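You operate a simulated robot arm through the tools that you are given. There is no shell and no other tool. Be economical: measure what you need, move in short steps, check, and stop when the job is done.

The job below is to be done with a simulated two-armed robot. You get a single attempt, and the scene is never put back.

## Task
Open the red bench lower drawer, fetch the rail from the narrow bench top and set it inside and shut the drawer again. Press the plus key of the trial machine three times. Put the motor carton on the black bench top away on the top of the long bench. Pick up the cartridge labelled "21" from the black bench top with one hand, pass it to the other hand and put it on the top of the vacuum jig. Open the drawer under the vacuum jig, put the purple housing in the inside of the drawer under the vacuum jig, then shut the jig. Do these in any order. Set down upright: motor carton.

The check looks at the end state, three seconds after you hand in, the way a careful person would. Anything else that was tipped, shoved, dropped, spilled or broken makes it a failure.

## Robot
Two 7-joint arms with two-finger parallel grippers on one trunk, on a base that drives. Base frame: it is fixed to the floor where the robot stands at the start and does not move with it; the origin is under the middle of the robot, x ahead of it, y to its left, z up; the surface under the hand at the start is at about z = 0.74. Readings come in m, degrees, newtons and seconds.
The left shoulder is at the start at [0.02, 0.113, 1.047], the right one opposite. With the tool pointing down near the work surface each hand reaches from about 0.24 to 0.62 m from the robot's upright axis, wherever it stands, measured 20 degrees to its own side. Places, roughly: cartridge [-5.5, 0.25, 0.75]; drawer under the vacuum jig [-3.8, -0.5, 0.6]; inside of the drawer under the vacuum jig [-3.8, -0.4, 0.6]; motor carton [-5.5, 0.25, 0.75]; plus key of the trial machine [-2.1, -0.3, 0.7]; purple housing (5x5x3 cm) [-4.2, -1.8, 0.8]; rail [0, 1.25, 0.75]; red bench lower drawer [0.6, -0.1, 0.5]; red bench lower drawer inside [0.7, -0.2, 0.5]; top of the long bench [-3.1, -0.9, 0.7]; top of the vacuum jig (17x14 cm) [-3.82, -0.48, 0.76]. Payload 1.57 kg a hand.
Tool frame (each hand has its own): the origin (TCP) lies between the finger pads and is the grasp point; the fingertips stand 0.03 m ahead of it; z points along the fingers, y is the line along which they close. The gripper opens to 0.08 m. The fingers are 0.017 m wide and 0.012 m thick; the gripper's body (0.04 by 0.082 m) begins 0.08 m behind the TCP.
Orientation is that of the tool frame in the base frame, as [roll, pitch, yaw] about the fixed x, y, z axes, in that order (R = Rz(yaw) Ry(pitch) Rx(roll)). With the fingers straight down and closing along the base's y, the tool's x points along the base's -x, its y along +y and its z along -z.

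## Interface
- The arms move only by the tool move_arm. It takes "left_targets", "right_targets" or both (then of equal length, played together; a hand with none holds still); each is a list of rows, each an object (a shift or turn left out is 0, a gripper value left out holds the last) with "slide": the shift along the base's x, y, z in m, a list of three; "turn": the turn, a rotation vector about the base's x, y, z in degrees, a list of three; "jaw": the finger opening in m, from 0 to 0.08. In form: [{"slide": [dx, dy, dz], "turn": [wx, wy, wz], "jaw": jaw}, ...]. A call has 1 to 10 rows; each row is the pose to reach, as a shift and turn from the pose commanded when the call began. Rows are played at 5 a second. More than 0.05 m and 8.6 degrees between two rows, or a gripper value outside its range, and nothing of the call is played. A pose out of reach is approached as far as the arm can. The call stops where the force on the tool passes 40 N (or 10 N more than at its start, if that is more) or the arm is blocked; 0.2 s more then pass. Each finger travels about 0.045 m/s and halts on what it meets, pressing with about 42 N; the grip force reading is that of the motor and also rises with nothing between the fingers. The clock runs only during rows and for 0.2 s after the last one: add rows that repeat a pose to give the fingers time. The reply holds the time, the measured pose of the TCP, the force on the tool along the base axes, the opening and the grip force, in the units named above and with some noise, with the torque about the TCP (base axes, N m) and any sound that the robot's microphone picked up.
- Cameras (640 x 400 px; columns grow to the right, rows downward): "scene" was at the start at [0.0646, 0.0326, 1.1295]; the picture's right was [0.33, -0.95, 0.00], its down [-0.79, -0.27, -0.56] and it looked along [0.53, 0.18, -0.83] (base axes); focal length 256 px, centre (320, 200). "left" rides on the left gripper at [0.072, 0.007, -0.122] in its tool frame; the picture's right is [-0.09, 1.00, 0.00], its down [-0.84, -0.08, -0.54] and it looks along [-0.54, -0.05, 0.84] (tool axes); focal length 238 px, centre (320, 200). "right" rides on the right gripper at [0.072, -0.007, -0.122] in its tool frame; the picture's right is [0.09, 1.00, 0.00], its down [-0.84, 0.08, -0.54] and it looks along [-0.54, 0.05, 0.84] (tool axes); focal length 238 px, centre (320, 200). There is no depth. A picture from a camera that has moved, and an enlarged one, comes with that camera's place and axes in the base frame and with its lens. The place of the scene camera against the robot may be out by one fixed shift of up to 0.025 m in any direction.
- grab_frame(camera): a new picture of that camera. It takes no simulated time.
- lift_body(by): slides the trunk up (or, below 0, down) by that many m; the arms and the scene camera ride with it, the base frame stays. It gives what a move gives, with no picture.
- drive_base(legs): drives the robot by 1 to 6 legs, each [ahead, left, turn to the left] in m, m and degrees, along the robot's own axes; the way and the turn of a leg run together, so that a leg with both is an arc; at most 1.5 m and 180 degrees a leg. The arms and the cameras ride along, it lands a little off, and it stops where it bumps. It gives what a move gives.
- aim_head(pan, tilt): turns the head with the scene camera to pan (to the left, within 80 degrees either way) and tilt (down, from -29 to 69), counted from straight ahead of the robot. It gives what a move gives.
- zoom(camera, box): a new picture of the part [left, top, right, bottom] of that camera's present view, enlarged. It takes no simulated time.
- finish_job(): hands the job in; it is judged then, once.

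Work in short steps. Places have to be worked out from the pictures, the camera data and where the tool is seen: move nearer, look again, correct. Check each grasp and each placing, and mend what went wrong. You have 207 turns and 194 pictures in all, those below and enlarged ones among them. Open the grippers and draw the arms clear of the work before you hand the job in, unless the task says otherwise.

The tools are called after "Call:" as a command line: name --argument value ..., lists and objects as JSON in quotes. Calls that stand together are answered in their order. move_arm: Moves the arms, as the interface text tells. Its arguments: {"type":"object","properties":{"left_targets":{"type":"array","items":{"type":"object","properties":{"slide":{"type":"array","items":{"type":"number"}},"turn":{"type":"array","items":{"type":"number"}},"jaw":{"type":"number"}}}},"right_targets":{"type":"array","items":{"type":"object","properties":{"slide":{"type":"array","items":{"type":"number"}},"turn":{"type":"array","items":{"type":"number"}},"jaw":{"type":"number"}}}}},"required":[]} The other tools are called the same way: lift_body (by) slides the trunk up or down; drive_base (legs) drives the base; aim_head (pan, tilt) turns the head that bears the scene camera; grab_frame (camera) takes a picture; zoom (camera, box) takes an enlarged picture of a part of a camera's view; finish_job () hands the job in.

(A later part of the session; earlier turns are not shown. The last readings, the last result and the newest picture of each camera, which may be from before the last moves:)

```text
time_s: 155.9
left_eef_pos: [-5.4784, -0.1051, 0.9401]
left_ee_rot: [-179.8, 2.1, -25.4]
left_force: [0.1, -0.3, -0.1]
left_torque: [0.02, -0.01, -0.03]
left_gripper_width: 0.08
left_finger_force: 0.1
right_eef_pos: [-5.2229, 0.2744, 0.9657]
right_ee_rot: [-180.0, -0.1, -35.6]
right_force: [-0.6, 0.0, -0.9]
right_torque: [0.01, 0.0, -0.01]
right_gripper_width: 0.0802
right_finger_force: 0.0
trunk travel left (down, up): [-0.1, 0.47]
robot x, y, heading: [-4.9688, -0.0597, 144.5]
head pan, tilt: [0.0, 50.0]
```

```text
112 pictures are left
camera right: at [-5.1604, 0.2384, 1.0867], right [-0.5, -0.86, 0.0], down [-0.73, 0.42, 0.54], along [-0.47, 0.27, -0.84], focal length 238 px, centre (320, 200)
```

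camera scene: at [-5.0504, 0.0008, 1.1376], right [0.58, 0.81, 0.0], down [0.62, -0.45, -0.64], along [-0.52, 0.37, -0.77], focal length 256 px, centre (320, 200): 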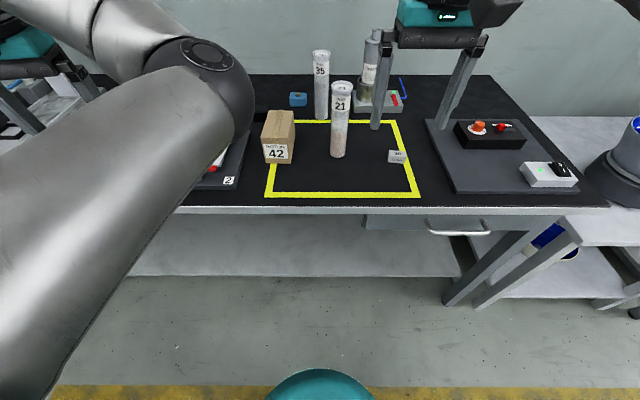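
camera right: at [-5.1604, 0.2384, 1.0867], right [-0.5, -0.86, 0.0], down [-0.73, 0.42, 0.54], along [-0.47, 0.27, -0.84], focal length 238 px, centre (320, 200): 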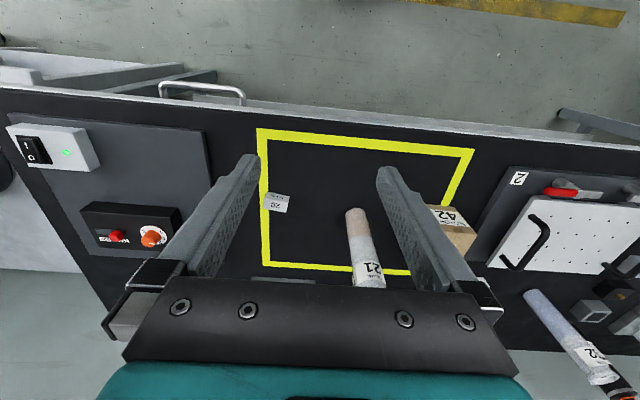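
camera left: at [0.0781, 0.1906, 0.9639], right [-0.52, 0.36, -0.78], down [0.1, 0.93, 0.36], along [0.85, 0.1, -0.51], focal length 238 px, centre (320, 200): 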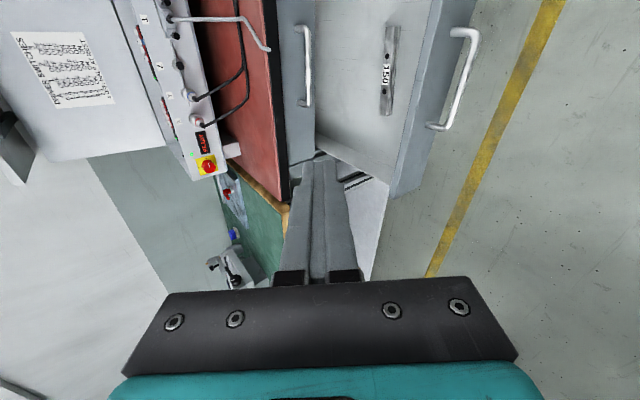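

Tilt the right hand ~50° forward and line it up with cartridge 21 (ahead 0.594, right 0.04).

Call:
move_arm --right_targets '[{"slide": [-0.01, -0.008, -0.015], "turn": [4.84, 6.78, 0]}, {"slide": [-0.02, -0.016, -0.03], "turn": [9.68, 13.57, 0]}, {"slide": [-0.03, -0.024, -0.045], "turn": [14.5, 20.35, 0]}, {"slide": [-0.04, -0.032, -0.06], "turn": [19.4, 27.1, 0]}, {"slide": [-0.05, -0.04, -0.075], "turn": [24.2, 33.9, 0]}, {"slide": [-0.059, -0.048, -0.09], "turn": [29.05, 40.7, 0]}]'

Call:
grab_frame --camera "right"

Call:
grab_frame --camera "scene"

```text
time_s: 157.3
left_eef_pos: [-5.4797, -0.1059, 0.9413]
left_ee_rot: [-179.8, 2.0, -25.3]
left_force: [0.8, 0.8, -0.4]
left_torque: [-0.03, -0.01, 0.03]
left_gripper_width: 0.0803
left_finger_force: 0.0
right_eef_pos: [-5.2812, 0.2268, 0.8765]
right_ee_rot: [179.7, 50.0, -35.6]
right_force: [0.9, -0.9, 0.0]
right_torque: [0.0, -0.03, 0.03]
right_gripper_width: 0.0801
right_finger_force: 0.0
trunk travel left (down, up): [-0.1, 0.47]
robot x, y, heading: [-4.9702, -0.0598, 144.6]
head pan, tilt: [0.0, 50.0]
```

```text
111 pictures are left
camera right: at [-5.1643, 0.1511, 0.8988], right [-0.53, -0.84, -0.07], down [-0.14, 0.01, 0.99], along [-0.84, 0.53, -0.13], focal length 238 px, centre (320, 200)
```

right: 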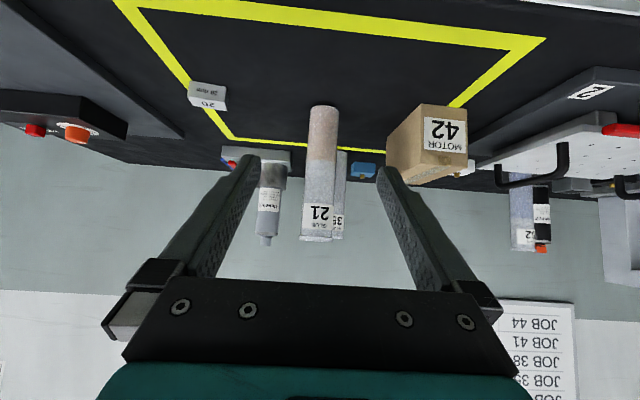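

```text
110 pictures are left
camera scene: at [-5.0504, 0.0007, 1.1375], right [0.58, 0.81, 0.0], down [0.62, -0.45, -0.64], along [-0.52, 0.37, -0.77], focal length 256 px, centre (320, 200)
```

scene: 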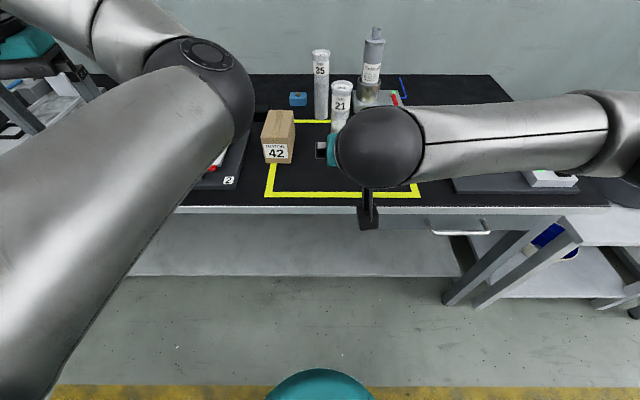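

Aligned to within ~1.3 cm; lower to z≈0.815, shift left 1.3 cm and advance over the cartridge.

Call:
move_arm --right_targets '[{"slide": [-0.0076, -0.0106, -0.03]}, {"slide": [-0.0076, -0.0106, -0.06]}, {"slide": [-0.0402, 0.0126, -0.06]}, {"slide": [-0.0727, 0.0358, -0.06]}, {"slide": [-0.1052, 0.059, -0.06]}]'

Call:
grab_frame --camera "right"

```text
time_s: 158.5
left_eef_pos: [-5.4792, -0.1062, 0.9407]
left_ee_rot: [-179.9, 2.1, -25.2]
left_force: [0.4, 0.0, 0.4]
left_torque: [-0.02, -0.02, -0.01]
left_gripper_width: 0.0798
left_finger_force: 0.0
right_eef_pos: [-5.3897, 0.2846, 0.8133]
right_ee_rot: [179.9, 50.1, -35.6]
right_force: [0.5, 0.0, -0.2]
right_torque: [0.01, 0.03, -0.02]
right_gripper_width: 0.0801
right_finger_force: 0.0
trunk travel left (down, up): [-0.1, 0.47]
robot x, y, heading: [-4.9674, -0.0615, 144.0]
head pan, tilt: [0.0, 50.0]
```

```text
109 pictures are left
camera right: at [-5.2722, 0.2094, 0.8373], right [-0.53, -0.85, -0.07], down [-0.14, 0.01, 0.99], along [-0.84, 0.53, -0.13], focal length 238 px, centre (320, 200)
```

right: 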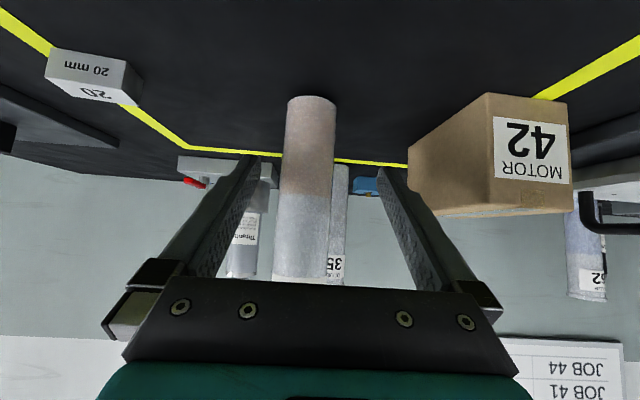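

Advance the last 4.5 cm (shift right 4 mm) and close.

Call:
move_arm --right_targets '[{"slide": [-0.016, 0.0145, 0]}, {"slide": [-0.0344, 0.0294, 0]}, {"slide": [-0.0344, 0.0294, 0], "jaw": 0.0}, {"slide": [-0.0344, 0.0294, 0], "jaw": 0.0}, {"slide": [-0.0344, 0.0294, 0], "jaw": 0.0}, {"slide": [-0.0344, 0.0294, 0], "jaw": 0.0}, {"slide": [-0.0344, 0.0294, 0], "jaw": 0.0}]'

Call:
grab_frame --camera "right"

```text
time_s: 160.1
left_eef_pos: [-5.4787, -0.1052, 0.9413]
left_ee_rot: [-179.9, 2.1, -25.3]
left_force: [-0.3, -0.8, 1.5]
left_torque: [-0.02, 0.02, 0.02]
left_gripper_width: 0.0801
left_finger_force: 0.1
right_eef_pos: [-5.4224, 0.3155, 0.8134]
right_ee_rot: [-180.0, 50.0, -35.6]
right_force: [-0.3, 1.1, 1.1]
right_torque: [0.06, 0.02, 0.0]
right_gripper_width: 0.0373
right_finger_force: 37.0
trunk travel left (down, up): [-0.1, 0.47]
robot x, y, heading: [-4.967, -0.0591, 144.4]
head pan, tilt: [0.0, 50.0]
```

```text
108 pictures are left
camera right: at [-5.3057, 0.2396, 0.8367], right [-0.53, -0.84, -0.07], down [-0.14, 0.01, 0.99], along [-0.84, 0.54, -0.13], focal length 238 px, centre (320, 200)
```

right: 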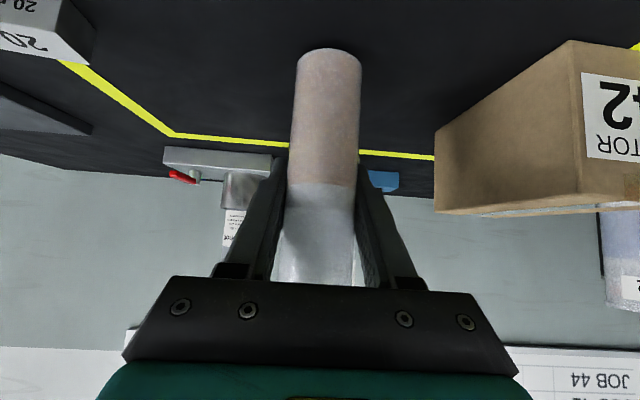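

Cartridge 21 is held. Lift 14 cm, then bring it toward the centre for the hand-over.

Call:
move_arm --right_targets '[{"slide": [0, 0, 0.045]}, {"slide": [0, 0, 0.09]}, {"slide": [0, 0, 0.14]}, {"slide": [0.003, -0.04, 0.14]}, {"slide": [0.006, -0.08, 0.14]}, {"slide": [0.009, -0.12, 0.14]}, {"slide": [0.0117, -0.156, 0.14]}]'

Call:
aim_head --pan 0 --tilt 30

Call:
grab_frame --camera "scene"

Call:
grab_frame --camera "left"

```text
time_s: 161.9
left_eef_pos: [-5.4792, -0.1121, 0.939]
left_ee_rot: [-179.7, 1.8, -24.4]
left_force: [0.4, -0.4, -0.2]
left_torque: [0.02, 0.03, 0.04]
left_gripper_width: 0.08
left_finger_force: 0.0
right_eef_pos: [-5.407, 0.2073, 0.9612]
right_ee_rot: [178.2, 50.4, -42.9]
right_force: [-0.3, 0.4, -1.7]
right_torque: [0.0, 0.01, 0.02]
right_gripper_width: 0.0373
right_finger_force: 41.9
trunk travel left (down, up): [-0.1, 0.47]
robot x, y, heading: [-4.968, -0.0586, 144.4]
head pan, tilt: [0.0, 50.0]
stopped in row 7 (right hand): the arm was blocked; the commanded pose is now the measured one
```

```text
time_s: 162.7
left_eef_pos: [-5.4787, -0.1105, 0.9402]
left_ee_rot: [-179.7, 2.0, -24.5]
left_force: [0.2, -0.2, 0.0]
left_torque: [-0.01, -0.02, 0.0]
left_gripper_width: 0.08
left_finger_force: 0.1
right_eef_pos: [-5.4054, 0.2072, 0.9622]
right_ee_rot: [178.2, 50.4, -43.0]
right_force: [-0.2, -0.1, -1.2]
right_torque: [0.02, -0.01, 0.02]
right_gripper_width: 0.0372
right_finger_force: 41.9
trunk travel left (down, up): [-0.1, 0.47]
robot x, y, heading: [-4.9704, -0.0565, 144.3]
head pan, tilt: [0.0, 30.0]
```

```text
107 pictures are left
camera scene: at [-5.0613, 0.0087, 1.167], right [0.58, 0.81, 0.0], down [0.41, -0.29, -0.87], along [-0.7, 0.5, -0.5], focal length 256 px, centre (320, 200)
```

scene: 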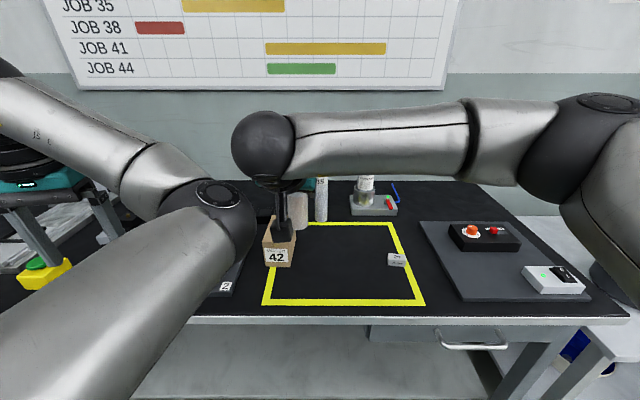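

```text
106 pictures are left
camera left: at [-5.4141, -0.1487, 1.0586], right [-0.5, -0.87, 0.0], down [-0.71, 0.41, 0.57], along [-0.49, 0.28, -0.82], focal length 238 px, centre (320, 200)
```

left: 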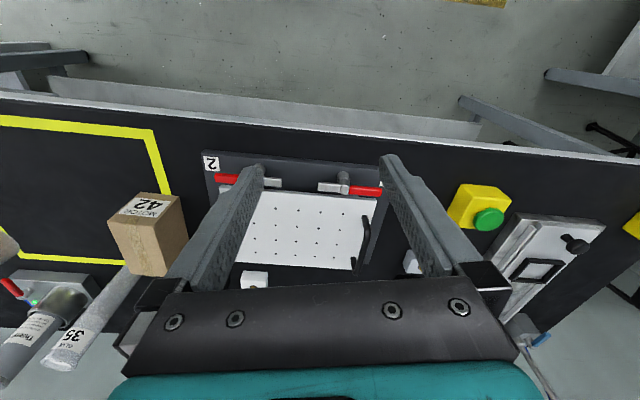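

The right wrist touched the left elbow (elbow-in posture). I'll move the right hand right and yaw it ~60° so its wrist lies to the right of the cartridge, freeing space for the left hand.

Call:
move_arm --right_targets '[{"slide": [0.015, 0.02, 0.01], "turn": [0, 0, 3]}, {"slide": [0.03, 0.04, 0.02], "turn": [0, 0, 10]}, {"slide": [0.045, 0.06, 0.02], "turn": [0, 0, 18.5]}, {"slide": [0.058, 0.081, 0.02], "turn": [0, 0, 27]}, {"slide": [0.058, 0.081, 0.02], "turn": [0, 0, 35.5]}, {"slide": [0.058, 0.081, 0.02], "turn": [0, 0, 44]}, {"slide": [0.058, 0.081, 0.02], "turn": [0, 0, 52]}, {"slide": [0.058, 0.081, 0.02], "turn": [0, 0, 60]}, {"slide": [0.058, 0.081, 0.02], "turn": [0, 0, 68]}]'

Call:
grab_frame --camera "scene"

```text
time_s: 164.7
left_eef_pos: [-5.4789, -0.1104, 0.9394]
left_ee_rot: [-179.7, 1.8, -24.4]
left_force: [-0.6, 0.1, 0.1]
left_torque: [0.01, -0.01, -0.02]
left_gripper_width: 0.0799
left_finger_force: 0.0
right_eef_pos: [-5.3484, 0.2857, 0.9817]
right_ee_rot: [178.3, 50.4, 9.2]
right_force: [-0.3, 0.3, -1.1]
right_torque: [-0.02, 0.02, 0.02]
right_gripper_width: 0.0369
right_finger_force: 42.5
right hand out of reach, approached as far as the arm can: row 8, 9
trunk travel left (down, up): [-0.1, 0.47]
robot x, y, heading: [-4.9682, -0.0647, 144.6]
head pan, tilt: [0.0, 30.0]
```

```text
105 pictures are left
camera scene: at [-5.0612, 0.0087, 1.1671], right [0.58, 0.81, 0.0], down [0.41, -0.29, -0.87], along [-0.7, 0.5, -0.5], focal length 256 px, centre (320, 200)
```

scene: 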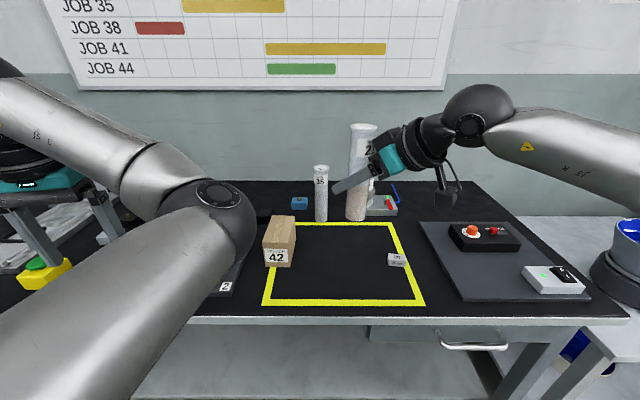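

Cartridge upright, held from the right. Lower it 8 cm, raise left hand to z 1.05, then bring the left hand over in stages.

Call:
move_arm --right_targets '[{"slide": [0, 0, -0.04]}, {"slide": [0, 0, -0.08]}, {"slide": [0, 0, -0.08]}]' --left_targets '[{"slide": [0, 0, 0.035]}, {"slide": [0, 0, 0.07]}, {"slide": [0, 0, 0.11]}]'

Call:
move_arm --left_targets '[{"slide": [0.0145, 0.044, 0]}, {"slide": [0.029, 0.088, 0]}, {"slide": [0.0435, 0.132, 0]}, {"slide": [0.058, 0.176, 0]}, {"slide": [0.0725, 0.22, 0]}]'

Call:
grab_frame --camera "scene"

Call:
grab_frame --camera "left"

```text
time_s: 165.5
left_eef_pos: [-5.4796, -0.1105, 1.0485]
left_ee_rot: [-179.8, 1.9, -24.7]
left_force: [0.2, 0.4, -0.3]
left_torque: [0.0, 0.02, 0.05]
left_gripper_width: 0.0802
left_finger_force: 0.1
right_eef_pos: [-5.3471, 0.2846, 0.9018]
right_ee_rot: [178.2, 50.4, 9.1]
right_force: [0.2, -0.2, -0.5]
right_torque: [0.02, -0.03, -0.03]
right_gripper_width: 0.037
right_finger_force: 41.8
trunk travel left (down, up): [-0.1, 0.47]
robot x, y, heading: [-4.9688, -0.0595, 144.3]
head pan, tilt: [0.0, 30.0]
```

```text
time_s: 166.7
left_eef_pos: [-5.4732, -0.0548, 1.0874]
left_ee_rot: [-179.8, 1.9, -24.5]
left_force: [-0.7, -0.5, -0.2]
left_torque: [-0.03, -0.03, 0.05]
left_gripper_width: 0.0798
left_finger_force: 0.1
left hand out of reach, approached as far as the arm can: row 1, 2, 3, 4, 5
right_eef_pos: [-5.3475, 0.2861, 0.9021]
right_ee_rot: [178.2, 50.3, 9.1]
right_force: [0.2, -0.5, -0.5]
right_torque: [-0.02, 0.04, 0.01]
right_gripper_width: 0.0372
right_finger_force: 42.2
trunk travel left (down, up): [-0.1, 0.47]
robot x, y, heading: [-4.9705, -0.059, 144.3]
head pan, tilt: [0.0, 30.0]
```

```text
104 pictures are left
camera scene: at [-5.0617, 0.0087, 1.1671], right [0.58, 0.81, 0.0], down [0.41, -0.29, -0.87], along [-0.7, 0.5, -0.5], focal length 256 px, centre (320, 200)
```

scene: 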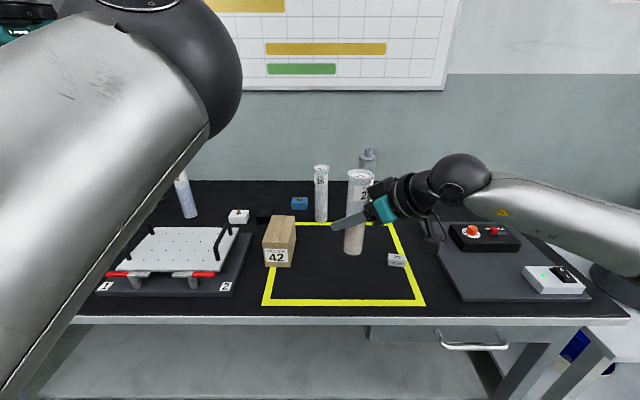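

```text
103 pictures are left
camera left: at [-5.4075, -0.0916, 1.2064], right [-0.5, -0.87, 0.0], down [-0.71, 0.41, 0.57], along [-0.49, 0.28, -0.82], focal length 238 px, centre (320, 200)
```

left: 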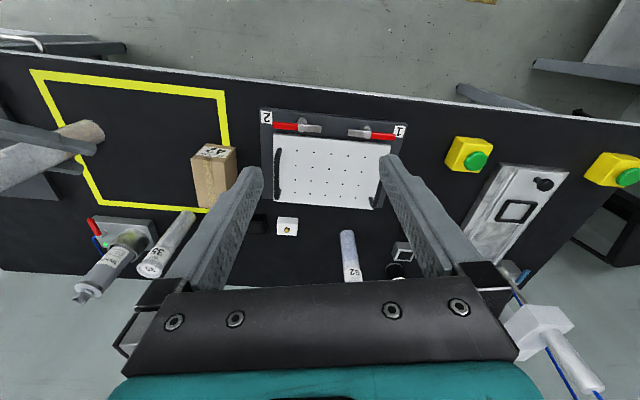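

The elbow-in left arm wants lower targets relative to its shoulder. Undo, raise the trunk 0.25 m, and lower both hands relative to it.

Call:
move_arm --left_targets '[{"slide": [-0.003, -0.028, -0.04]}, {"slide": [-0.006, -0.056, -0.08]}, {"slide": [-0.006, -0.056, -0.12]}]'

Call:
lift_body --by 0.25

Call:
move_arm --right_targets '[{"slide": [0, 0, -0.04]}, {"slide": [0, 0, -0.08]}, {"slide": [0, 0, -0.12]}, {"slide": [0, 0, -0.16]}, {"slide": [0, 0, -0.2]}]' --left_targets '[{"slide": [0, 0, -0.025]}, {"slide": [0, 0, -0.05]}, {"slide": [0, 0, -0.08]}, {"slide": [0, 0, -0.11]}, {"slide": [0, 0, -0.13]}]'

Call:
aim_head --pan 0 --tilt 45

Call:
grab_frame --camera "scene"

```text
time_s: 167.5
left_eef_pos: [-5.4798, -0.1122, 0.9686]
left_ee_rot: [-179.9, 2.0, -24.7]
left_force: [0.5, -0.3, 0.0]
left_torque: [-0.05, 0.01, -0.01]
left_gripper_width: 0.0801
left_finger_force: 0.0
right_eef_pos: [-5.3472, 0.2865, 0.903]
right_ee_rot: [178.1, 50.3, 9.2]
right_force: [0.6, 0.0, -1.5]
right_torque: [-0.01, 0.03, 0.0]
right_gripper_width: 0.0368
right_finger_force: 41.9
trunk travel left (down, up): [-0.1, 0.47]
robot x, y, heading: [-4.9681, -0.06, 144.4]
head pan, tilt: [0.0, 30.0]
```

```text
time_s: 170.1
left_eef_pos: [-5.4806, -0.1115, 1.2175]
left_ee_rot: [-179.8, 1.9, -24.4]
left_force: [0.1, 0.8, -0.5]
left_torque: [-0.01, -0.01, -0.01]
left_gripper_width: 0.08
left_finger_force: 0.2
right_eef_pos: [-5.3464, 0.2857, 1.1507]
right_ee_rot: [178.1, 50.3, 9.0]
right_force: [-0.2, 0.3, -0.1]
right_torque: [0.03, 0.02, -0.01]
right_gripper_width: 0.0373
right_finger_force: 41.4
trunk travel left (down, up): [-0.35, 0.22]
robot x, y, heading: [-4.9712, -0.0573, 144.6]
head pan, tilt: [0.0, 30.0]
```

```text
time_s: 171.3
left_eef_pos: [-5.4801, -0.1107, 1.0877]
left_ee_rot: [-179.8, 1.9, -24.5]
left_force: [0.3, -0.1, -0.2]
left_torque: [0.02, -0.02, -0.02]
left_gripper_width: 0.08
left_finger_force: 0.1
right_eef_pos: [-5.3465, 0.2848, 0.9521]
right_ee_rot: [178.2, 50.5, 9.1]
right_force: [0.3, -0.3, -0.5]
right_torque: [0.01, 0.03, 0.01]
right_gripper_width: 0.0371
right_finger_force: 41.9
trunk travel left (down, up): [-0.35, 0.22]
robot x, y, heading: [-4.9692, -0.0596, 144.1]
head pan, tilt: [0.0, 30.0]
```

```text
time_s: 172.1
left_eef_pos: [-5.4798, -0.1115, 1.0881]
left_ee_rot: [-179.8, 1.9, -24.5]
left_force: [0.6, 0.7, -1.1]
left_torque: [-0.06, 0.0, 0.0]
left_gripper_width: 0.0798
left_finger_force: 0.0
right_eef_pos: [-5.3463, 0.2838, 0.9532]
right_ee_rot: [178.2, 50.3, 9.1]
right_force: [-0.3, -0.4, -0.7]
right_torque: [0.01, -0.01, 0.01]
right_gripper_width: 0.0371
right_finger_force: 41.7
trunk travel left (down, up): [-0.35, 0.22]
robot x, y, heading: [-4.9672, -0.058, 144.4]
head pan, tilt: [0.0, 45.0]
```

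```text
102 pictures are left
camera scene: at [-5.0539, 0.0034, 1.3945], right [0.58, 0.81, 0.0], down [0.57, -0.41, -0.71], along [-0.58, 0.41, -0.71], focal length 256 px, centre (320, 200)
```

scene: 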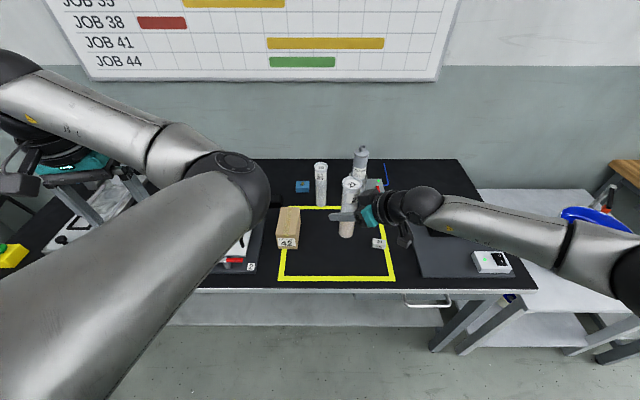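

Now move the left hand laterally toward the cartridge at z≈1.09 (tips above its top at ~1.045).

Call:
move_arm --left_targets '[{"slide": [0.0145, 0.044, 0]}, {"slide": [0.029, 0.088, 0]}, {"slide": [0.0435, 0.132, 0]}, {"slide": [0.058, 0.176, 0]}, {"slide": [0.0725, 0.22, 0]}]'

Call:
grab_frame --camera "left"

Call:
grab_frame --camera "scene"

```text
time_s: 173.3
left_eef_pos: [-5.454, 0.1304, 1.052]
left_ee_rot: [-179.7, 1.8, -24.6]
left_force: [0.0, -0.2, 0.8]
left_torque: [-0.01, -0.02, 0.02]
left_gripper_width: 0.0799
left_finger_force: 0.0
left hand out of reach, approached as far as the arm can: row 1, 2, 3, 4, 5
right_eef_pos: [-5.345, 0.2845, 0.9513]
right_ee_rot: [178.2, 50.3, 9.1]
right_force: [-0.2, 0.4, 0.1]
right_torque: [-0.02, -0.04, 0.0]
right_gripper_width: 0.0371
right_finger_force: 42.2
trunk travel left (down, up): [-0.35, 0.22]
robot x, y, heading: [-4.9648, -0.0597, 144.3]
head pan, tilt: [0.0, 45.0]
```

```text
101 pictures are left
camera left: at [-5.3892, 0.0927, 1.1717], right [-0.5, -0.87, 0.0], down [-0.71, 0.41, 0.57], along [-0.49, 0.28, -0.82], focal length 238 px, centre (320, 200)
```

left: 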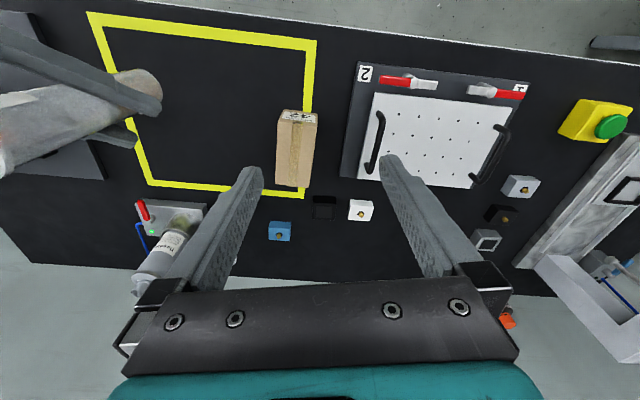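

```text
100 pictures are left
camera scene: at [-5.0534, 0.0041, 1.3945], right [0.58, 0.81, 0.0], down [0.57, -0.41, -0.71], along [-0.57, 0.41, -0.71], focal length 256 px, centre (320, 200)
```

scene: 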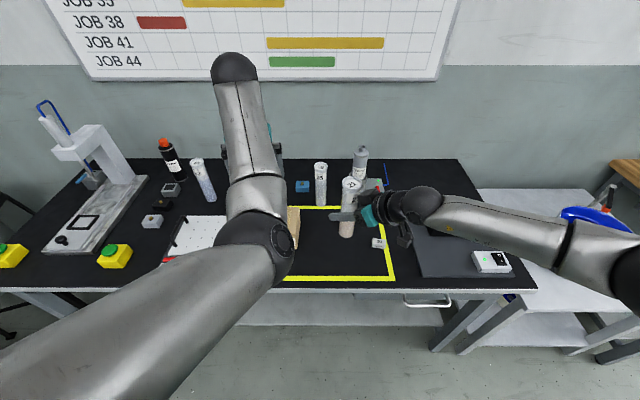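

Progress. Move left hand further ahead/right and up slightly to see where it comfortably reaches.

Call:
move_arm --left_targets '[{"slide": [-0.01, 0.01, 0.045]}, {"slide": [-0.01, 0.05, 0.05]}, {"slide": [0.0, 0.085, 0.05]}, {"slide": [0.009, 0.116, 0.05]}]'

Call:
grab_frame --camera "scene"

```text
time_s: 174.3
left_eef_pos: [-5.4484, 0.2459, 1.107]
left_ee_rot: [-179.8, 1.9, -24.4]
left_force: [-0.4, 0.4, 0.0]
left_torque: [0.01, 0.01, -0.01]
left_gripper_width: 0.0802
left_finger_force: 0.0
left hand out of reach, approached as far as the arm can: row 1
right_eef_pos: [-5.3449, 0.2851, 0.9523]
right_ee_rot: [178.3, 50.3, 9.2]
right_force: [0.3, 0.0, -1.1]
right_torque: [0.02, 0.03, 0.04]
right_gripper_width: 0.0369
right_finger_force: 42.4
trunk travel left (down, up): [-0.35, 0.22]
robot x, y, heading: [-4.9686, -0.0565, 144.5]
head pan, tilt: [0.0, 45.0]
```

```text
99 pictures are left
camera scene: at [-5.054, 0.0031, 1.3945], right [0.58, 0.81, 0.0], down [0.57, -0.41, -0.71], along [-0.57, 0.41, -0.71], focal length 256 px, centre (320, 200)
```

scene: 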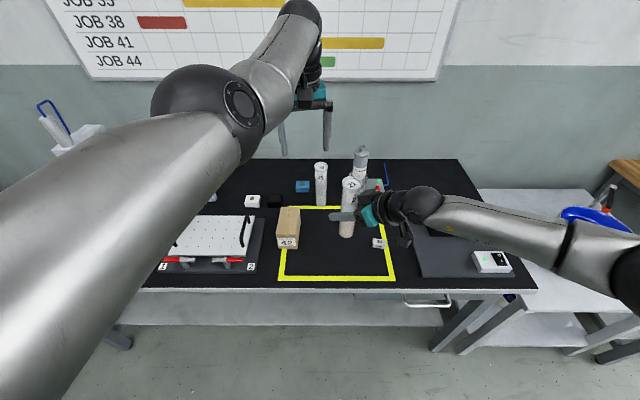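

Left hand is now well placed at (−5.448,0.246,1.107). Bring the cartridge beneath it with the right hand (top stays below left tips).

Call:
move_arm --right_targets '[{"slide": [-0.035, -0.013, 0]}, {"slide": [-0.07, -0.026, 0]}, {"slide": [-0.103, -0.039, 0]}]'

Call:
grab_frame --camera "left"

Call:
grab_frame --camera "scene"

```text
time_s: 175.1
left_eef_pos: [-5.4484, 0.2452, 1.1058]
left_ee_rot: [-179.7, 1.8, -24.6]
left_force: [-0.2, -0.5, -0.2]
left_torque: [0.05, -0.05, -0.01]
left_gripper_width: 0.08
left_finger_force: 0.0
right_eef_pos: [-5.4512, 0.2465, 0.9525]
right_ee_rot: [178.4, 50.3, 9.2]
right_force: [-0.3, 0.1, -1.3]
right_torque: [0.03, 0.0, 0.02]
right_gripper_width: 0.037
right_finger_force: 42.4
trunk travel left (down, up): [-0.35, 0.22]
robot x, y, heading: [-4.9668, -0.0602, 144.4]
head pan, tilt: [0.0, 45.0]
```

```text
98 pictures are left
camera left: at [-5.3838, 0.2076, 1.2254], right [-0.5, -0.87, 0.0], down [-0.71, 0.41, 0.57], along [-0.49, 0.28, -0.82], focal length 238 px, centre (320, 200)
```

left: 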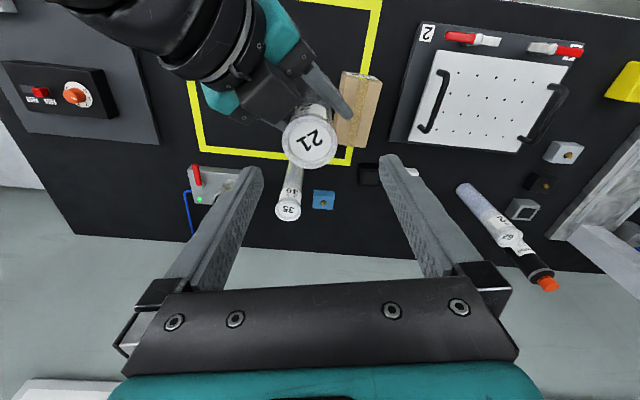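

```text
97 pictures are left
camera scene: at [-5.0548, 0.0028, 1.3944], right [0.58, 0.81, 0.0], down [0.58, -0.41, -0.71], along [-0.57, 0.41, -0.71], focal length 256 px, centre (320, 200)
```

scene: 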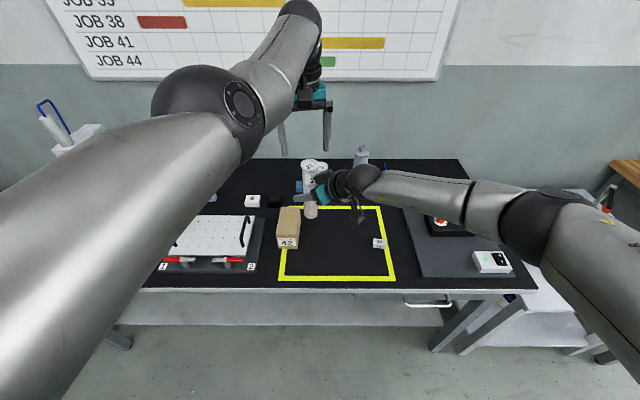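

Cartridge top is at (−5.438,0.2485); shift left hand +1 cm, pre-close to 0.062 and descend gradually.

Call:
move_arm --left_targets '[{"slide": [0.01, 0.003, 0], "jaw": 0.062}, {"slide": [0.01, 0.003, -0.02], "jaw": 0.062}, {"slide": [0.01, 0.003, -0.04], "jaw": 0.062}]'

Call:
grab_frame --camera "left"

```text
time_s: 175.9
left_eef_pos: [-5.4379, 0.2488, 1.0635]
left_ee_rot: [-179.8, 1.8, -24.5]
left_force: [-0.6, -0.6, -0.6]
left_torque: [0.03, -0.03, 0.0]
left_gripper_width: 0.0618
left_finger_force: 0.1
right_eef_pos: [-5.4497, 0.2464, 0.9537]
right_ee_rot: [178.2, 50.2, 9.1]
right_force: [-0.2, 0.8, -0.5]
right_torque: [-0.02, -0.02, 0.01]
right_gripper_width: 0.037
right_finger_force: 41.7
trunk travel left (down, up): [-0.35, 0.22]
robot x, y, heading: [-4.9668, -0.0597, 144.5]
head pan, tilt: [0.0, 45.0]
```

```text
96 pictures are left
camera left: at [-5.3723, 0.2111, 1.1831], right [-0.5, -0.87, 0.0], down [-0.71, 0.41, 0.57], along [-0.49, 0.28, -0.82], focal length 238 px, centre (320, 200)
```

left: 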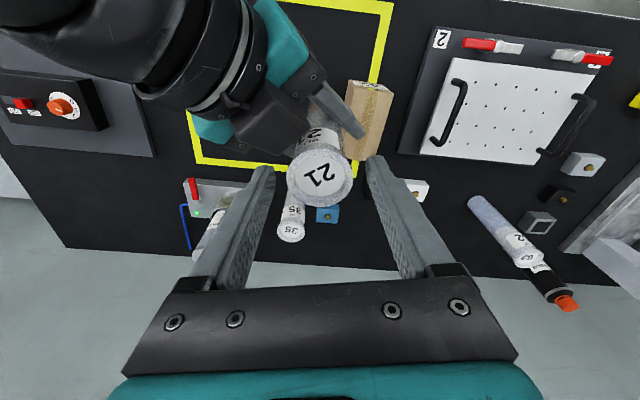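

Fingers straddle the top. Continue down in 12 mm steps.

Call:
move_arm --left_targets '[{"slide": [0, 0, -0.012]}, {"slide": [0, 0, -0.024]}]'

Call:
grab_frame --camera "left"

```text
time_s: 176.5
left_eef_pos: [-5.4375, 0.2488, 1.0397]
left_ee_rot: [-179.8, 1.9, -24.6]
left_force: [-0.3, -0.1, -0.1]
left_torque: [0.0, 0.0, -0.04]
left_gripper_width: 0.0619
left_finger_force: 0.1
right_eef_pos: [-5.448, 0.2469, 0.9533]
right_ee_rot: [178.2, 50.2, 9.1]
right_force: [0.6, -0.4, -1.1]
right_torque: [-0.01, 0.02, 0.0]
right_gripper_width: 0.0372
right_finger_force: 41.9
trunk travel left (down, up): [-0.35, 0.22]
robot x, y, heading: [-4.9662, -0.0598, 144.5]
head pan, tilt: [0.0, 45.0]
```

```text
95 pictures are left
camera left: at [-5.3728, 0.211, 1.1591], right [-0.5, -0.87, 0.0], down [-0.71, 0.41, 0.57], along [-0.49, 0.28, -0.82], focal length 238 px, centre (320, 200)
```

left: 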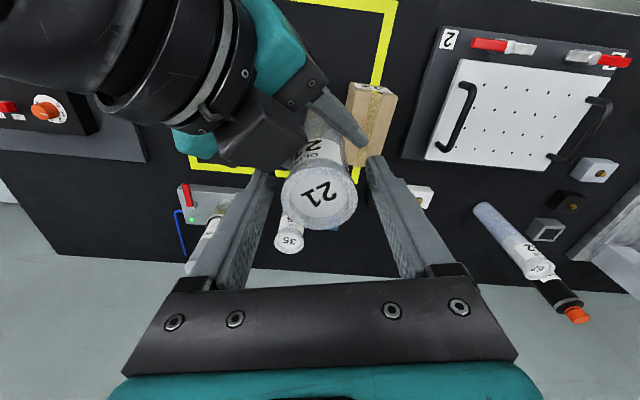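

Overlap is ~3.5 cm and the right palm is close to the left fingertip, so close the left gripper here.

Call:
move_arm --left_targets '[{"slide": [0, 0, 0], "jaw": 0.0}, {"slide": [0, 0, 0], "jaw": 0.0}, {"slide": [0, 0, 0], "jaw": 0.0}, {"slide": [0, 0, 0], "jaw": 0.0}]'

Call:
grab_frame --camera "left"

```text
time_s: 177.5
left_eef_pos: [-5.4374, 0.2479, 1.0397]
left_ee_rot: [-180.0, 1.9, -24.6]
left_force: [0.7, 1.1, 0.5]
left_torque: [-0.48, 0.48, -0.08]
left_gripper_width: 0.0378
left_finger_force: 37.1
right_eef_pos: [-5.45, 0.2457, 0.9524]
right_ee_rot: [178.4, 50.3, 9.2]
right_force: [-0.1, -1.1, 1.2]
right_torque: [0.55, -0.53, 0.04]
right_gripper_width: 0.0368
right_finger_force: 41.8
trunk travel left (down, up): [-0.35, 0.22]
robot x, y, heading: [-4.963, -0.0589, 144.3]
head pan, tilt: [0.0, 45.0]
```

```text
94 pictures are left
camera left: at [-5.3726, 0.211, 1.1594], right [-0.5, -0.87, 0.0], down [-0.71, 0.41, 0.57], along [-0.49, 0.28, -0.82], focal length 238 px, centre (320, 200)
```

left: 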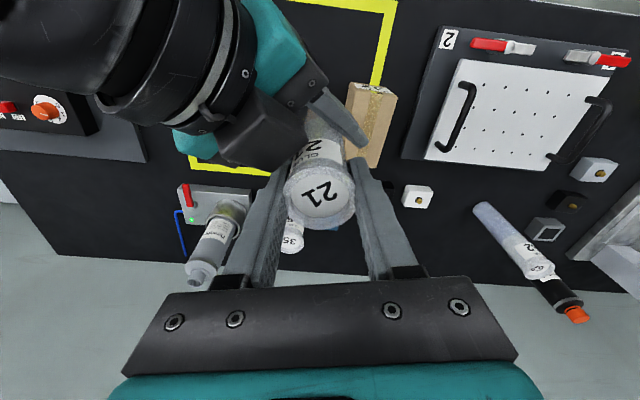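

Both hands hold it. Open the right gripper and withdraw it horizontally along its own axis.

Call:
move_arm --right_targets '[{"slide": [0, 0, 0], "jaw": 0.07}, {"slide": [0, 0, 0], "jaw": 0.07}, {"slide": [0, 0, 0], "jaw": 0.07}, {"slide": [0, 0, 0], "jaw": 0.07}, {"slide": [0.03, 0.005, -0.005], "jaw": 0.07}, {"slide": [0.065, 0.0105, -0.01], "jaw": 0.07}, {"slide": [0.1, 0.016, -0.01], "jaw": 0.07}, {"slide": [0.13, 0.04, -0.01], "jaw": 0.07}]'

Call:
grab_frame --camera "left"

Call:
grab_frame --camera "scene"

```text
time_s: 179.3
left_eef_pos: [-5.4374, 0.2485, 1.0409]
left_ee_rot: [-179.8, 1.9, -24.5]
left_force: [0.6, 0.2, 0.3]
left_torque: [-0.02, 0.03, -0.01]
left_gripper_width: 0.0376
left_finger_force: 42.3
right_eef_pos: [-5.32, 0.2841, 0.944]
right_ee_rot: [178.1, 50.3, 9.1]
right_force: [-0.5, -0.7, 0.8]
right_torque: [0.03, 0.02, -0.02]
right_gripper_width: 0.07
right_finger_force: 0.1
trunk travel left (down, up): [-0.35, 0.22]
robot x, y, heading: [-4.9669, -0.0601, 144.4]
head pan, tilt: [0.0, 45.0]
```

```text
93 pictures are left
camera left: at [-5.3722, 0.2113, 1.1596], right [-0.5, -0.87, 0.0], down [-0.71, 0.41, 0.57], along [-0.49, 0.28, -0.82], focal length 238 px, centre (320, 200)
```

left: 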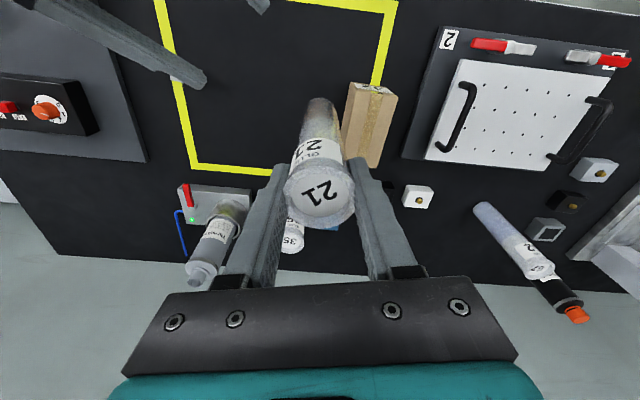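

```text
92 pictures are left
camera scene: at [-5.0533, 0.0037, 1.3945], right [0.58, 0.81, 0.0], down [0.57, -0.41, -0.71], along [-0.57, 0.41, -0.71], focal length 256 px, centre (320, 200)
```

scene: 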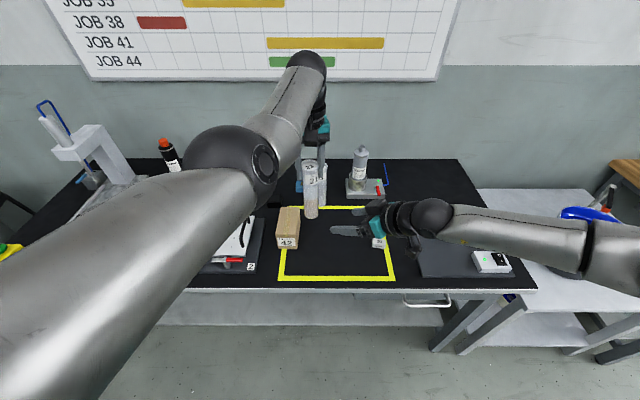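

Hand-over succeeded; the left hand holds the cartridge upright. Now untilt the right hand, raise left slightly, then restore right yaw.

Call:
move_arm --right_targets '[{"slide": [0.01, 0.005, 0.01], "turn": [1.3, -8.2, 0]}, {"slide": [0.02, 0.01, 0.02], "turn": [2.6, -16.4, 0]}, {"slide": [0.03, 0.015, 0.03], "turn": [3.9, -24.6, 0]}, {"slide": [0.04, 0.02, 0.04], "turn": [5.2, -32.8, 0]}, {"slide": [0.05, 0.025, 0.05], "turn": [6.5, -41.0, 0]}, {"slide": [0.06, 0.03, 0.06], "turn": [7.9, -49.4, 0]}]' --left_targets '[{"slide": [0, 0, 0.01]}, {"slide": [0, 0, 0.02]}, {"slide": [0, 0, 0.03]}, {"slide": [0, 0, 0.04]}, {"slide": [0, 0, 0.05]}, {"slide": [0, 0, 0.05]}]'

Call:
move_arm --right_targets '[{"slide": [0, 0, 0], "turn": [0, 0, -8]}, {"slide": [0, 0, 0], "turn": [0, 0, -16]}, {"slide": [0, 0, 0], "turn": [0, 0, -24]}, {"slide": [0, 0, 0], "turn": [0, 0, -32]}, {"slide": [0, 0, 0], "turn": [0, 0, -40]}, {"slide": [0, 0, 0], "turn": [0, 0, -44.5]}]'

Call:
drive_base --legs '[[-0.03, 0.2, 0]]'

Call:
grab_frame --camera "scene"

Call:
grab_frame --camera "right"

```text
time_s: 180.7
left_eef_pos: [-5.4379, 0.2497, 1.0914]
left_ee_rot: [-179.9, 1.9, -24.6]
left_force: [-0.1, -0.3, -1.3]
left_torque: [0.01, -0.01, 0.0]
left_gripper_width: 0.0372
left_finger_force: 42.0
right_eef_pos: [-5.2691, 0.3112, 0.9925]
right_ee_rot: [178.3, 8.7, 9.0]
right_force: [-0.8, -0.5, 0.3]
right_torque: [-0.02, 0.01, -0.02]
right_gripper_width: 0.07
right_finger_force: 0.1
right hand out of reach, approached as far as the arm can: row 6
trunk travel left (down, up): [-0.35, 0.22]
robot x, y, heading: [-4.9668, -0.0595, 144.5]
head pan, tilt: [0.0, 45.0]
```

```text
time_s: 182.1
left_eef_pos: [-5.4373, 0.2493, 1.0902]
left_ee_rot: [-179.9, 2.0, -24.6]
left_force: [-0.2, 0.5, -1.1]
left_torque: [-0.03, 0.01, 0.0]
left_gripper_width: 0.0372
left_finger_force: 42.8
right_eef_pos: [-5.2693, 0.3119, 0.9919]
right_ee_rot: [178.2, 8.7, -35.6]
right_force: [-0.1, 1.0, 0.5]
right_torque: [-0.02, 0.03, 0.03]
right_gripper_width: 0.0699
right_finger_force: 0.2
trunk travel left (down, up): [-0.35, 0.22]
robot x, y, heading: [-4.9696, -0.0583, 144.2]
head pan, tilt: [0.0, 45.0]
```

```text
time_s: 183.7
left_eef_pos: [-5.5299, 0.0701, 1.0907]
left_ee_rot: [-179.8, 1.9, -24.8]
left_force: [-0.3, -0.1, -1.3]
left_torque: [0.03, -0.02, 0.0]
left_gripper_width: 0.0374
left_finger_force: 42.4
right_eef_pos: [-5.3615, 0.1317, 0.9919]
right_ee_rot: [178.2, 8.9, -35.7]
right_force: [0.3, -0.4, -0.5]
right_torque: [0.02, 0.0, -0.01]
right_gripper_width: 0.0697
right_finger_force: 0.1
trunk travel left (down, up): [-0.35, 0.22]
robot x, y, heading: [-5.0597, -0.2393, 143.9]
head pan, tilt: [0.0, 45.0]
```

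```text
91 pictures are left
camera scene: at [-5.1471, -0.1772, 1.3945], right [0.58, 0.81, 0.0], down [0.57, -0.41, -0.71], along [-0.57, 0.41, -0.71], focal length 256 px, centre (320, 200)
```

scene: 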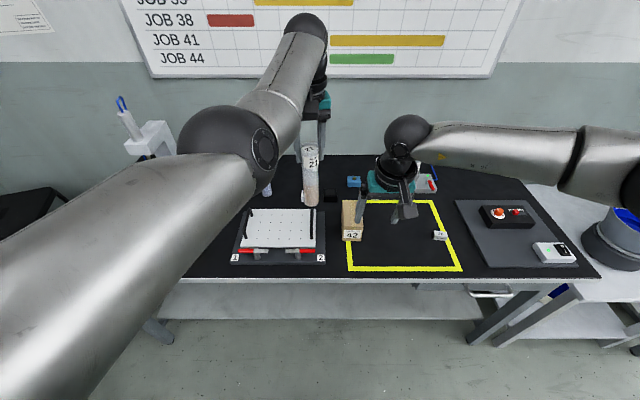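

```text
90 pictures are left
camera right: at [-5.2832, 0.0885, 1.1008], right [-0.5, -0.86, 0.02], down [-0.64, 0.38, 0.67], along [-0.58, 0.32, -0.75], focal length 238 px, centre (320, 200)
```

right: 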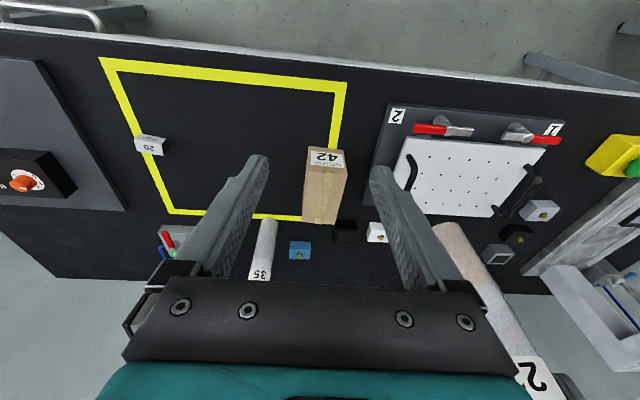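

Carton centre ≈(−5.505,0.202), ~6 cm wide, top z≈0.80. Level the right hand and move above it.

Call:
move_arm --right_targets '[{"slide": [-0.036, 0.018, -0.03], "turn": [-2.6, -3.6, 0], "jaw": 0.08}, {"slide": [-0.072, 0.035, -0.06], "turn": [-5.2, -7.2, 0], "jaw": 0.08}, {"slide": [-0.108, 0.053, -0.09], "turn": [-5.2, -7.2, 0]}, {"slide": [-0.142, 0.07, -0.11], "turn": [-5.2, -7.2, 0]}]'

Call:
grab_frame --camera "right"

```text
refused: row 1 steps farther than a row can; nothing moved
```

```text
89 pictures are left
camera right: at [-5.2832, 0.0885, 1.1008], right [-0.5, -0.86, 0.02], down [-0.64, 0.38, 0.67], along [-0.58, 0.32, -0.75], focal length 238 px, centre (320, 200)
```

right: 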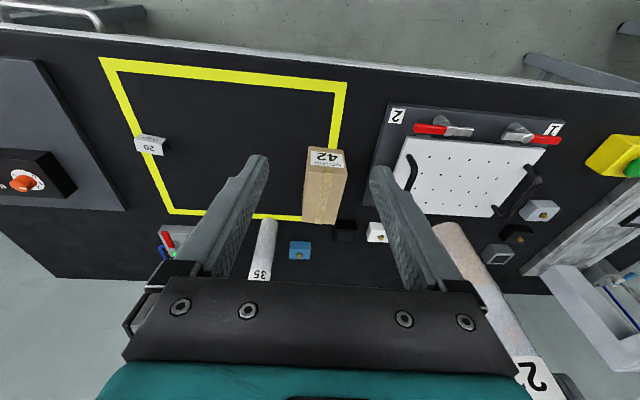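

Same move with shorter steps.

Call:
move_arm --right_targets '[{"slide": [-0.028, 0.014, -0.022], "turn": [-1.7, -2.4, 0], "jaw": 0.08}, {"slide": [-0.056, 0.028, -0.044], "turn": [-3.4, -4.8, 0], "jaw": 0.08}, {"slide": [-0.085, 0.042, -0.066], "turn": [-5.2, -7.2, 0]}, {"slide": [-0.113, 0.056, -0.088], "turn": [-5.2, -7.2, 0]}, {"slide": [-0.142, 0.07, -0.11], "turn": [-5.2, -7.2, 0]}]'

Call:
grab_frame --camera "right"

```text
time_s: 184.9
left_eef_pos: [-5.5316, 0.0683, 1.0907]
left_ee_rot: [-179.8, 1.9, -24.7]
left_force: [0.1, -0.9, 0.2]
left_torque: [0.0, -0.04, 0.01]
left_gripper_width: 0.0372
left_finger_force: 42.3
right_eef_pos: [-5.4397, 0.1785, 0.9157]
right_ee_rot: [178.2, 0.0, -35.5]
right_force: [-0.4, 0.2, -0.6]
right_torque: [0.03, -0.01, 0.06]
right_gripper_width: 0.08
right_finger_force: 0.2
right hand out of reach, approached as far as the arm can: row 4, 5
trunk travel left (down, up): [-0.35, 0.22]
robot x, y, heading: [-5.0592, -0.2376, 144.3]
head pan, tilt: [0.0, 45.0]
```

```text
88 pictures are left
camera right: at [-5.3768, 0.145, 1.0368], right [-0.5, -0.86, 0.03], down [-0.72, 0.44, 0.54], along [-0.48, 0.25, -0.84], focal length 238 px, centre (320, 200)
```

right: 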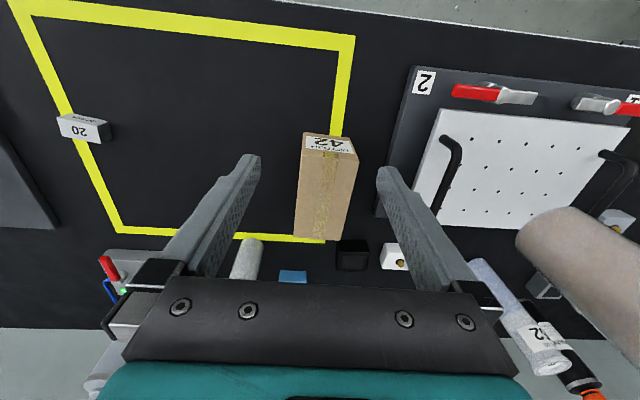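

Reach limit; drive 5 cm forward and lower the trunk 6 cm (cartridge bottom stays ≥0.87).

Call:
drive_base --legs '[[0.05, 0, 0]]'

Call:
lift_body --by -0.06

Call:
grab_frame --camera "right"

```text
time_s: 185.8
left_eef_pos: [-5.5706, 0.1004, 1.0898]
left_ee_rot: [-179.8, 1.9, -24.6]
left_force: [-0.1, 0.6, -0.2]
left_torque: [-0.01, 0.01, -0.01]
left_gripper_width: 0.0372
left_finger_force: 42.0
right_eef_pos: [-5.481, 0.2103, 0.9148]
right_ee_rot: [178.2, -0.1, -35.7]
right_force: [0.4, -0.8, 0.0]
right_torque: [-0.01, -0.05, -0.01]
right_gripper_width: 0.0801
right_finger_force: 0.0
trunk travel left (down, up): [-0.35, 0.22]
robot x, y, heading: [-5.0989, -0.2082, 144.0]
head pan, tilt: [0.0, 45.0]
```

```text
time_s: 186.8
left_eef_pos: [-5.5703, 0.1, 1.0305]
left_ee_rot: [-179.8, 1.9, -24.7]
left_force: [-0.7, 0.0, -1.0]
left_torque: [-0.01, 0.02, -0.04]
left_gripper_width: 0.0372
left_finger_force: 42.6
right_eef_pos: [-5.4799, 0.2092, 0.8549]
right_ee_rot: [178.1, 0.1, -35.7]
right_force: [1.1, -0.2, 0.6]
right_torque: [-0.02, 0.02, 0.01]
right_gripper_width: 0.0799
right_finger_force: 0.1
trunk travel left (down, up): [-0.29, 0.28]
robot x, y, heading: [-5.1027, -0.2095, 144.1]
head pan, tilt: [0.0, 45.0]
```

```text
87 pictures are left
camera right: at [-5.4163, 0.1762, 0.9768], right [-0.51, -0.86, 0.03], down [-0.71, 0.44, 0.54], along [-0.48, 0.25, -0.84], focal length 238 px, centre (320, 200)
```

right: 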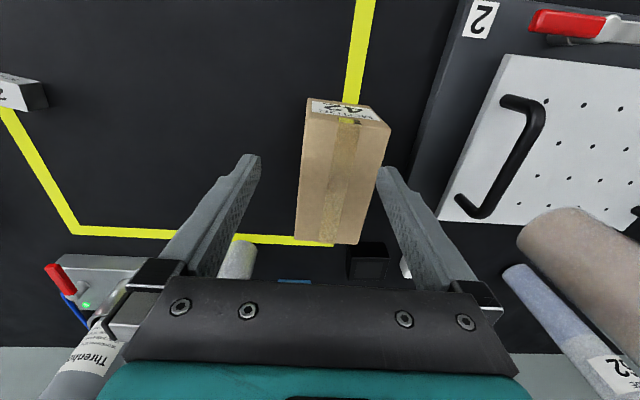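

Carton centre confirmed at (−5.506,0.200). Shift (−2.5 cm,−0.8 cm), then descend to z≈0.79.

Call:
move_arm --right_targets '[{"slide": [-0.025, -0.008, 0]}, {"slide": [-0.025, -0.008, -0.03]}, {"slide": [-0.025, -0.008, -0.055]}]'

Call:
grab_frame --camera "right"

```text
time_s: 187.6
left_eef_pos: [-5.5713, 0.1004, 1.0299]
left_ee_rot: [-179.8, 1.8, -24.7]
left_force: [-0.4, -0.1, -0.6]
left_torque: [0.0, -0.03, -0.02]
left_gripper_width: 0.0375
left_finger_force: 41.6
right_eef_pos: [-5.4823, 0.1799, 0.8267]
right_ee_rot: [178.1, 0.0, -35.7]
right_force: [-0.1, 0.0, -0.8]
right_torque: [-0.02, 0.0, 0.0]
right_gripper_width: 0.0798
right_finger_force: 0.0
right hand out of reach, approached as far as the arm can: row 1, 2, 3
trunk travel left (down, up): [-0.29, 0.28]
robot x, y, heading: [-5.1014, -0.2128, 143.9]
head pan, tilt: [0.0, 45.0]
```

```text
86 pictures are left
camera right: at [-5.4182, 0.1456, 0.947], right [-0.51, -0.86, 0.03], down [-0.72, 0.44, 0.54], along [-0.48, 0.25, -0.84], focal length 238 px, centre (320, 200)
```

right: 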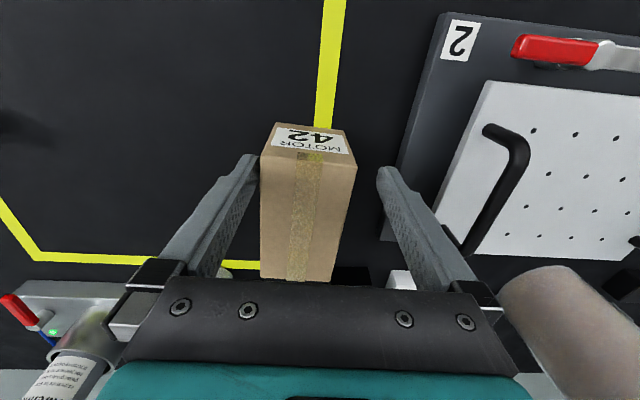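

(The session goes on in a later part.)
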